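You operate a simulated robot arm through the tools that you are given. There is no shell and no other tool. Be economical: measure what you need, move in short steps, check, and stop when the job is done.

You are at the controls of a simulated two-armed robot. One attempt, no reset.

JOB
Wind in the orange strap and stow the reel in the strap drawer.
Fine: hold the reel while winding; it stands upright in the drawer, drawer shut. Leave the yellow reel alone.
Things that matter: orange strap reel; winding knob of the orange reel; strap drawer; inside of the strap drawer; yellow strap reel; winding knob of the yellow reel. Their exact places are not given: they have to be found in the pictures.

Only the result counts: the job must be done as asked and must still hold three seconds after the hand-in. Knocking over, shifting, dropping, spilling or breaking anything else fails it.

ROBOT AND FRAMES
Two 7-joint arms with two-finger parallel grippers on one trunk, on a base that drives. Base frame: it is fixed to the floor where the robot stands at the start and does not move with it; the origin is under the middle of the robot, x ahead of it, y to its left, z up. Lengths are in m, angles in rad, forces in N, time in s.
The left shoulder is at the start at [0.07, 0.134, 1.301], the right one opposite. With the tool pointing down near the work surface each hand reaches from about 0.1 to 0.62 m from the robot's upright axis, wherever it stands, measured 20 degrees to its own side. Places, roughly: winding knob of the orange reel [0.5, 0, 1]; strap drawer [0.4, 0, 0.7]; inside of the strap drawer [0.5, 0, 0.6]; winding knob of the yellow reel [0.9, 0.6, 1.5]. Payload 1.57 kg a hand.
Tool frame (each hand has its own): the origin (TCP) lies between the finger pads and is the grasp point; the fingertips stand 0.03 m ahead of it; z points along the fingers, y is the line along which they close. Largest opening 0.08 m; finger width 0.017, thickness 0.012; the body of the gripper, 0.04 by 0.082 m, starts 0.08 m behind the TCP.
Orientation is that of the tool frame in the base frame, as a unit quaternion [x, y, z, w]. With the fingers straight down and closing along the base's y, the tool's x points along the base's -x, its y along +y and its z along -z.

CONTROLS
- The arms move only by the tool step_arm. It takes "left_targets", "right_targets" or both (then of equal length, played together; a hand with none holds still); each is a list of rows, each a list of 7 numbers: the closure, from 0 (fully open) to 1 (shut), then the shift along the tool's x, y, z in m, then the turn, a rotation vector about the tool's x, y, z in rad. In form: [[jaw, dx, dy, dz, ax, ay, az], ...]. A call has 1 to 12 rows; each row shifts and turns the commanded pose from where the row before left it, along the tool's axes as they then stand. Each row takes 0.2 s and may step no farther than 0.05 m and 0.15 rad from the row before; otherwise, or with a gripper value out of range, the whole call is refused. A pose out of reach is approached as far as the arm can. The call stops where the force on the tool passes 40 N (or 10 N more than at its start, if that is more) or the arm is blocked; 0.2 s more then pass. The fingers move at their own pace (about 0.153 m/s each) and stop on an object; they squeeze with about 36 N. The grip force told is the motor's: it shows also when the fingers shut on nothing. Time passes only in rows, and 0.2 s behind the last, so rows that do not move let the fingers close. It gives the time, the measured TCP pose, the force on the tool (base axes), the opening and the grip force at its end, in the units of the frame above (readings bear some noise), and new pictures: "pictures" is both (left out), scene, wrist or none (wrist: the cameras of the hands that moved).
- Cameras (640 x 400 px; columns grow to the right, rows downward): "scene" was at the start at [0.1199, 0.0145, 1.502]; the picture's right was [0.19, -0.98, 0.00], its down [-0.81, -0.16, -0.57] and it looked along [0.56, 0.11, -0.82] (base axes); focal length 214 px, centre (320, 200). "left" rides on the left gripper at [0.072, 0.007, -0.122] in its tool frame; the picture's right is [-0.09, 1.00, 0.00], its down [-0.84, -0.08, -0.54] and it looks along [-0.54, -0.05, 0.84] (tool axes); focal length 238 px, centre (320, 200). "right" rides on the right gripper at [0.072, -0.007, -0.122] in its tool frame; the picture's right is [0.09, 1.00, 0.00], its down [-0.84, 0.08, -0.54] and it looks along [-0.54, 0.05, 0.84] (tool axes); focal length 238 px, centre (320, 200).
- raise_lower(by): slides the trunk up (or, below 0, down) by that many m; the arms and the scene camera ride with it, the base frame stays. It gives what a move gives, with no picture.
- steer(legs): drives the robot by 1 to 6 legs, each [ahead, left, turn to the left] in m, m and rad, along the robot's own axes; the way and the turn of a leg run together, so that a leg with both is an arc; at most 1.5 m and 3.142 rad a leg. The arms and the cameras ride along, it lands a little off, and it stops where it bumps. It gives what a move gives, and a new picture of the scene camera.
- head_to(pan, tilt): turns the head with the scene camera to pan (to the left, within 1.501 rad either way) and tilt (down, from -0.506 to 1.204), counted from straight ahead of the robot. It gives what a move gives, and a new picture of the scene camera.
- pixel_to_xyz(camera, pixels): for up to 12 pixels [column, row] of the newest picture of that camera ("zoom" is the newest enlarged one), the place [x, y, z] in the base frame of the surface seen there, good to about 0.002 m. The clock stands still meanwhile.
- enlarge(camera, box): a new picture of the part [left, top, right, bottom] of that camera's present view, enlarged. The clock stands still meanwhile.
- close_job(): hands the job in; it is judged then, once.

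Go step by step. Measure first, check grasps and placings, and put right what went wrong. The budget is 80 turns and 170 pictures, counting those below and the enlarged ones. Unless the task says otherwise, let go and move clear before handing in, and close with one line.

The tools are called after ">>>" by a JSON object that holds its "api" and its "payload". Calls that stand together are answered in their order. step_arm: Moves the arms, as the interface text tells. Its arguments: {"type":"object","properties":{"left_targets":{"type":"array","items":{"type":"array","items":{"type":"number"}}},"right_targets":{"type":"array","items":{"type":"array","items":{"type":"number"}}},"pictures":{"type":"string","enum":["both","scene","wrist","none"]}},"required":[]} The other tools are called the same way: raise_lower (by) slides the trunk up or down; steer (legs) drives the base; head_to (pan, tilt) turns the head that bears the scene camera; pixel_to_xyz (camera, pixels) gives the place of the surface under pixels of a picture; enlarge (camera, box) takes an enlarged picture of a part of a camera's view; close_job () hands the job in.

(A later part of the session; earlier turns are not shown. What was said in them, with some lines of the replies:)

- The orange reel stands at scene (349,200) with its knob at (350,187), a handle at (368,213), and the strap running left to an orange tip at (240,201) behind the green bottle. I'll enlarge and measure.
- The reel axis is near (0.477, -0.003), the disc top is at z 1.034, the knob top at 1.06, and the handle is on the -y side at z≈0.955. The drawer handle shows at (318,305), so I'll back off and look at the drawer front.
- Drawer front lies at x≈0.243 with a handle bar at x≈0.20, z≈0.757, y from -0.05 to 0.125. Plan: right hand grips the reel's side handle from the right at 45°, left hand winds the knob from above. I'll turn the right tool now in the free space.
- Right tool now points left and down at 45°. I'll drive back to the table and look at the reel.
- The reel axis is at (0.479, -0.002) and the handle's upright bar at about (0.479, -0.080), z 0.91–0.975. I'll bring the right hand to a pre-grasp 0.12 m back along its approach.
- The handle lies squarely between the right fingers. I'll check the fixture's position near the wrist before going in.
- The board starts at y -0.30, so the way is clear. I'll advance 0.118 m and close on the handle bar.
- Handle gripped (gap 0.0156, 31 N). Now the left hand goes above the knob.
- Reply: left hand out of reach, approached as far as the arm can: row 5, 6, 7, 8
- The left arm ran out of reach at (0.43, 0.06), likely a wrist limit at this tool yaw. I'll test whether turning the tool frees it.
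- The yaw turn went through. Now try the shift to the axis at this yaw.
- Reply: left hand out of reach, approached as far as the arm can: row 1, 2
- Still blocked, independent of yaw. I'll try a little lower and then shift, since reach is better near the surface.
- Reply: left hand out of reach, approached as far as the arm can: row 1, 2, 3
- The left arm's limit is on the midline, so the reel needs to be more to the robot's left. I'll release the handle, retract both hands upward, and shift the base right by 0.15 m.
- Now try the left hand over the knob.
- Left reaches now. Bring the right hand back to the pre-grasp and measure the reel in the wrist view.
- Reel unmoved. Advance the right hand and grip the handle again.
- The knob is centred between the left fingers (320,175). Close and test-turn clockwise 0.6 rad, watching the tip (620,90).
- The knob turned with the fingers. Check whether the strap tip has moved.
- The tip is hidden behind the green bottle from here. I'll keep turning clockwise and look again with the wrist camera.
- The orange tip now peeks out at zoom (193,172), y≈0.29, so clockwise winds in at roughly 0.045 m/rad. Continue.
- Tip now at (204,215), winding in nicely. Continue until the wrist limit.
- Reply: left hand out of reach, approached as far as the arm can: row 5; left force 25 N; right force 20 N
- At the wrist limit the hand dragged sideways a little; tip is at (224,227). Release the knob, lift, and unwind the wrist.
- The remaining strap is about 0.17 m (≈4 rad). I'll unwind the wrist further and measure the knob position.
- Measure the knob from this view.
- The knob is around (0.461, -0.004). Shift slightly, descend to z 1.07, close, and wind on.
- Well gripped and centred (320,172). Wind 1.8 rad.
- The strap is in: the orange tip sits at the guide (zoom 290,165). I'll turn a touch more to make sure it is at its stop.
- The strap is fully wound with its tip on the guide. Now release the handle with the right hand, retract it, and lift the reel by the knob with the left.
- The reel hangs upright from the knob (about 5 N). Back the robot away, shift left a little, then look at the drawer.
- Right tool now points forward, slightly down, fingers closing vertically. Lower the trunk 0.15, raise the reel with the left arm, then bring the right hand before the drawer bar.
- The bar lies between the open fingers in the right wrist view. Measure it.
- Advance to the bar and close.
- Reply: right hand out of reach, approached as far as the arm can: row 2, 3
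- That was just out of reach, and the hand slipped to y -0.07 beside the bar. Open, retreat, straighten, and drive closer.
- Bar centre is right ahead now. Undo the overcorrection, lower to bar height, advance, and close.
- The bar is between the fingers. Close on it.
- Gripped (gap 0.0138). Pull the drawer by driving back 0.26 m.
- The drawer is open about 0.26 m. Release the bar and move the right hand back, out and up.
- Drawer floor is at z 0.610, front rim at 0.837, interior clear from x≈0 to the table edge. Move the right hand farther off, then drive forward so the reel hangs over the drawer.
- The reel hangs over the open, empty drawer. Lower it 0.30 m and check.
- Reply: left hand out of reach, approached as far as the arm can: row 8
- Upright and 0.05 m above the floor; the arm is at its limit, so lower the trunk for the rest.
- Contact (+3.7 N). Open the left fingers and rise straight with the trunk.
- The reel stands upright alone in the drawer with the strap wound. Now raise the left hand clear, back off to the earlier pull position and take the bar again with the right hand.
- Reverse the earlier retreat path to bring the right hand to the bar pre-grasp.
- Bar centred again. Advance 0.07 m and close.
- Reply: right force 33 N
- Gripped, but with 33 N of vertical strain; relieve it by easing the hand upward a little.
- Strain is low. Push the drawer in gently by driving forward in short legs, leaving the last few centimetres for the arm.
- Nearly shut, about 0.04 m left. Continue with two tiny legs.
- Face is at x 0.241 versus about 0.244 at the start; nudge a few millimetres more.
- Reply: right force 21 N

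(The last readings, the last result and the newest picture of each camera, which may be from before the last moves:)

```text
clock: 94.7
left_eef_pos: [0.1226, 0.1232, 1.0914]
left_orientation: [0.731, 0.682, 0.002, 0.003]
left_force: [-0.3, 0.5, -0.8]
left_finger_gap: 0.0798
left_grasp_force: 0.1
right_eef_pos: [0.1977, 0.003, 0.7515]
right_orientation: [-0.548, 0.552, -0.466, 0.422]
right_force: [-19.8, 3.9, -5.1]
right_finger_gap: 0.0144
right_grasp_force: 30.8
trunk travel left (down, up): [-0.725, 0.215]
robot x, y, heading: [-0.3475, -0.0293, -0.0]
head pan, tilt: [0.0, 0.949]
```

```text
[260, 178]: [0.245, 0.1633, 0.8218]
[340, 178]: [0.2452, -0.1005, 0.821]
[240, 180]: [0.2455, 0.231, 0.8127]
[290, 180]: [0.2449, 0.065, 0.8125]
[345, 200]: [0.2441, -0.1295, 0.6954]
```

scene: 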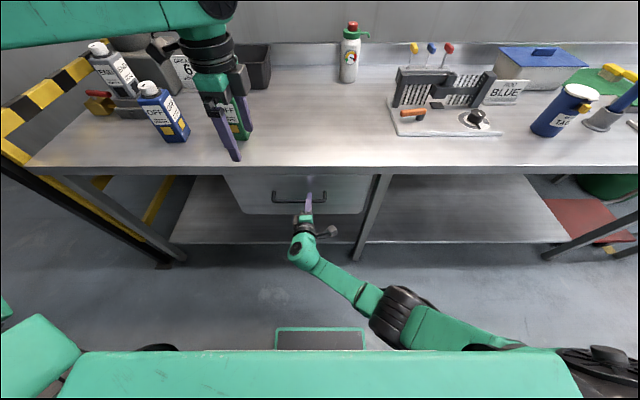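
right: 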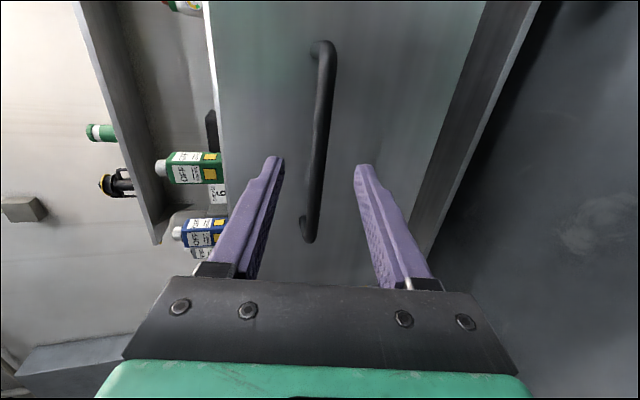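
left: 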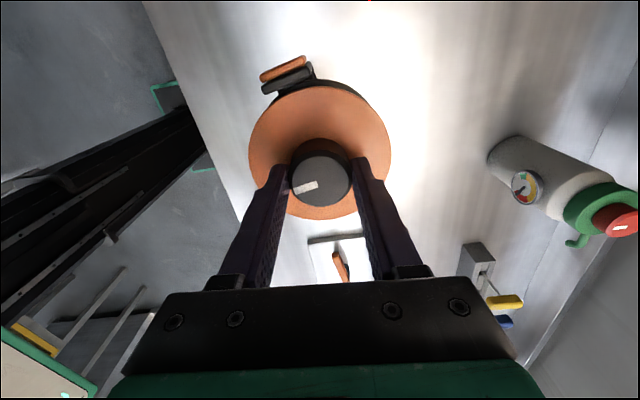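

Shut: the face is at x 0.245 with 20 N resistance. Open the right fingers and retreat straight back.

>>> {"api": "step_arm", "payload": {"right_targets": [[0.7, 0, 0, 0, 0, 0, 0], [0.4, 0, 0, 0, 0, 0, 0], [0.4, 0, 0, 0, 0, 0, 0], [0.4, 0, 0, -0.03, 0, 0, 0], [0.4, 0, 0, -0.04, 0, 0, 0], [0.4, 0, 0, -0.04, 0, 0, 0]], "pictures": "none"}}

>>> {"api": "steer", "payload": {"legs": [[-0.3, 0, 0]]}}

>>> {"api": "enlarge", "payload": {"camera": "scene", "box": [130, 60, 400, 240]}}

>>> {"api": "pixel_to_xyz", "payload": {"camera": "zoom", "pixels": [[320, 180], [400, 180], [480, 180], [400, 260]]}}

```text
clock: 96.1
left_eef_pos: [0.1249, 0.1222, 1.092]
left_orientation: [0.732, 0.681, 0.001, 0.001]
left_force: [0.5, 0.6, -0.8]
left_finger_gap: 0.08
left_grasp_force: 0.0
right_eef_pos: [0.0916, 0.0092, 0.7733]
right_orientation: [-0.549, 0.553, -0.464, 0.421]
right_force: [0.2, -0.8, -0.2]
right_finger_gap: 0.0479
right_grasp_force: 0.0
trunk travel left (down, up): [-0.725, 0.215]
robot x, y, heading: [-0.3418, -0.0285, -0.005]
head pan, tilt: [0.0, 0.949]
```

```text
clock: 98.2
left_eef_pos: [-0.1715, 0.1246, 1.0899]
left_orientation: [0.732, 0.681, 0.0, 0.001]
left_force: [0.5, -0.5, -0.9]
left_finger_gap: 0.0801
left_grasp_force: 0.1
right_eef_pos: [-0.2038, 0.01, 0.7721]
right_orientation: [-0.548, 0.553, -0.464, 0.422]
right_force: [0.3, 0.7, -0.5]
right_finger_gap: 0.0478
right_grasp_force: 0.2
trunk travel left (down, up): [-0.725, 0.215]
robot x, y, heading: [-0.6394, -0.0305, -0.009]
head pan, tilt: [0.0, 0.949]
```

scene: 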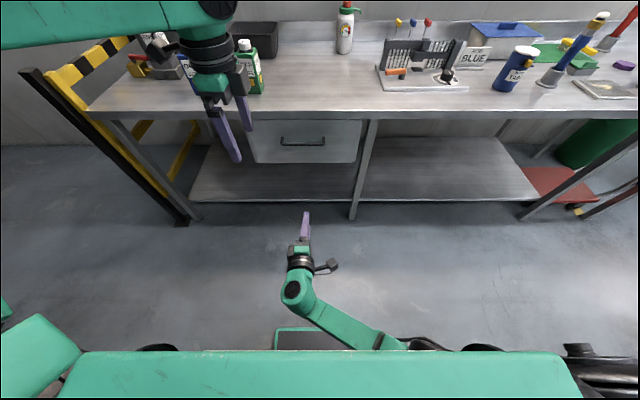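

```text
2.22 times, centred on (265, 150) of scene
```

zoom: 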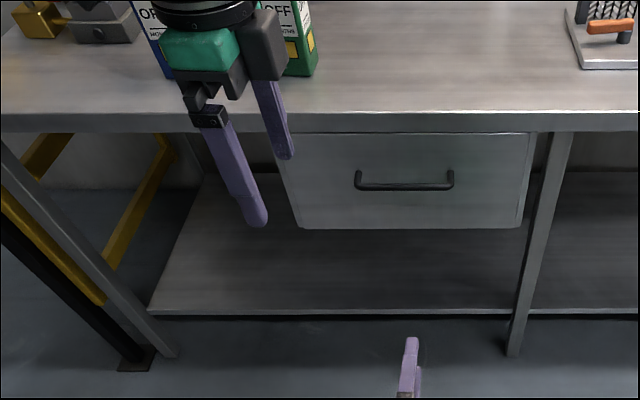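

```text
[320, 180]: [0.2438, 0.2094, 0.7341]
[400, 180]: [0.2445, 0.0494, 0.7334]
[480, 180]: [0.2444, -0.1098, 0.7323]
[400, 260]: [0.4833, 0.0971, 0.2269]
```

The drawer face is back at x≈0.244, nothing else appears shifted, and both hands are clear. Handing in.

>>> {"api": "close_job", "payload": {}}

```text
The job is handed in.
```

I wound the orange strap fully in while the right hand held the reel, then stood the reel upright in the strap drawer and shut it. The yellow reel was not touched. I last saw the reel upright just before closing the drawer. I pushed the drawer shut slowly but could not see inside once it was closed.
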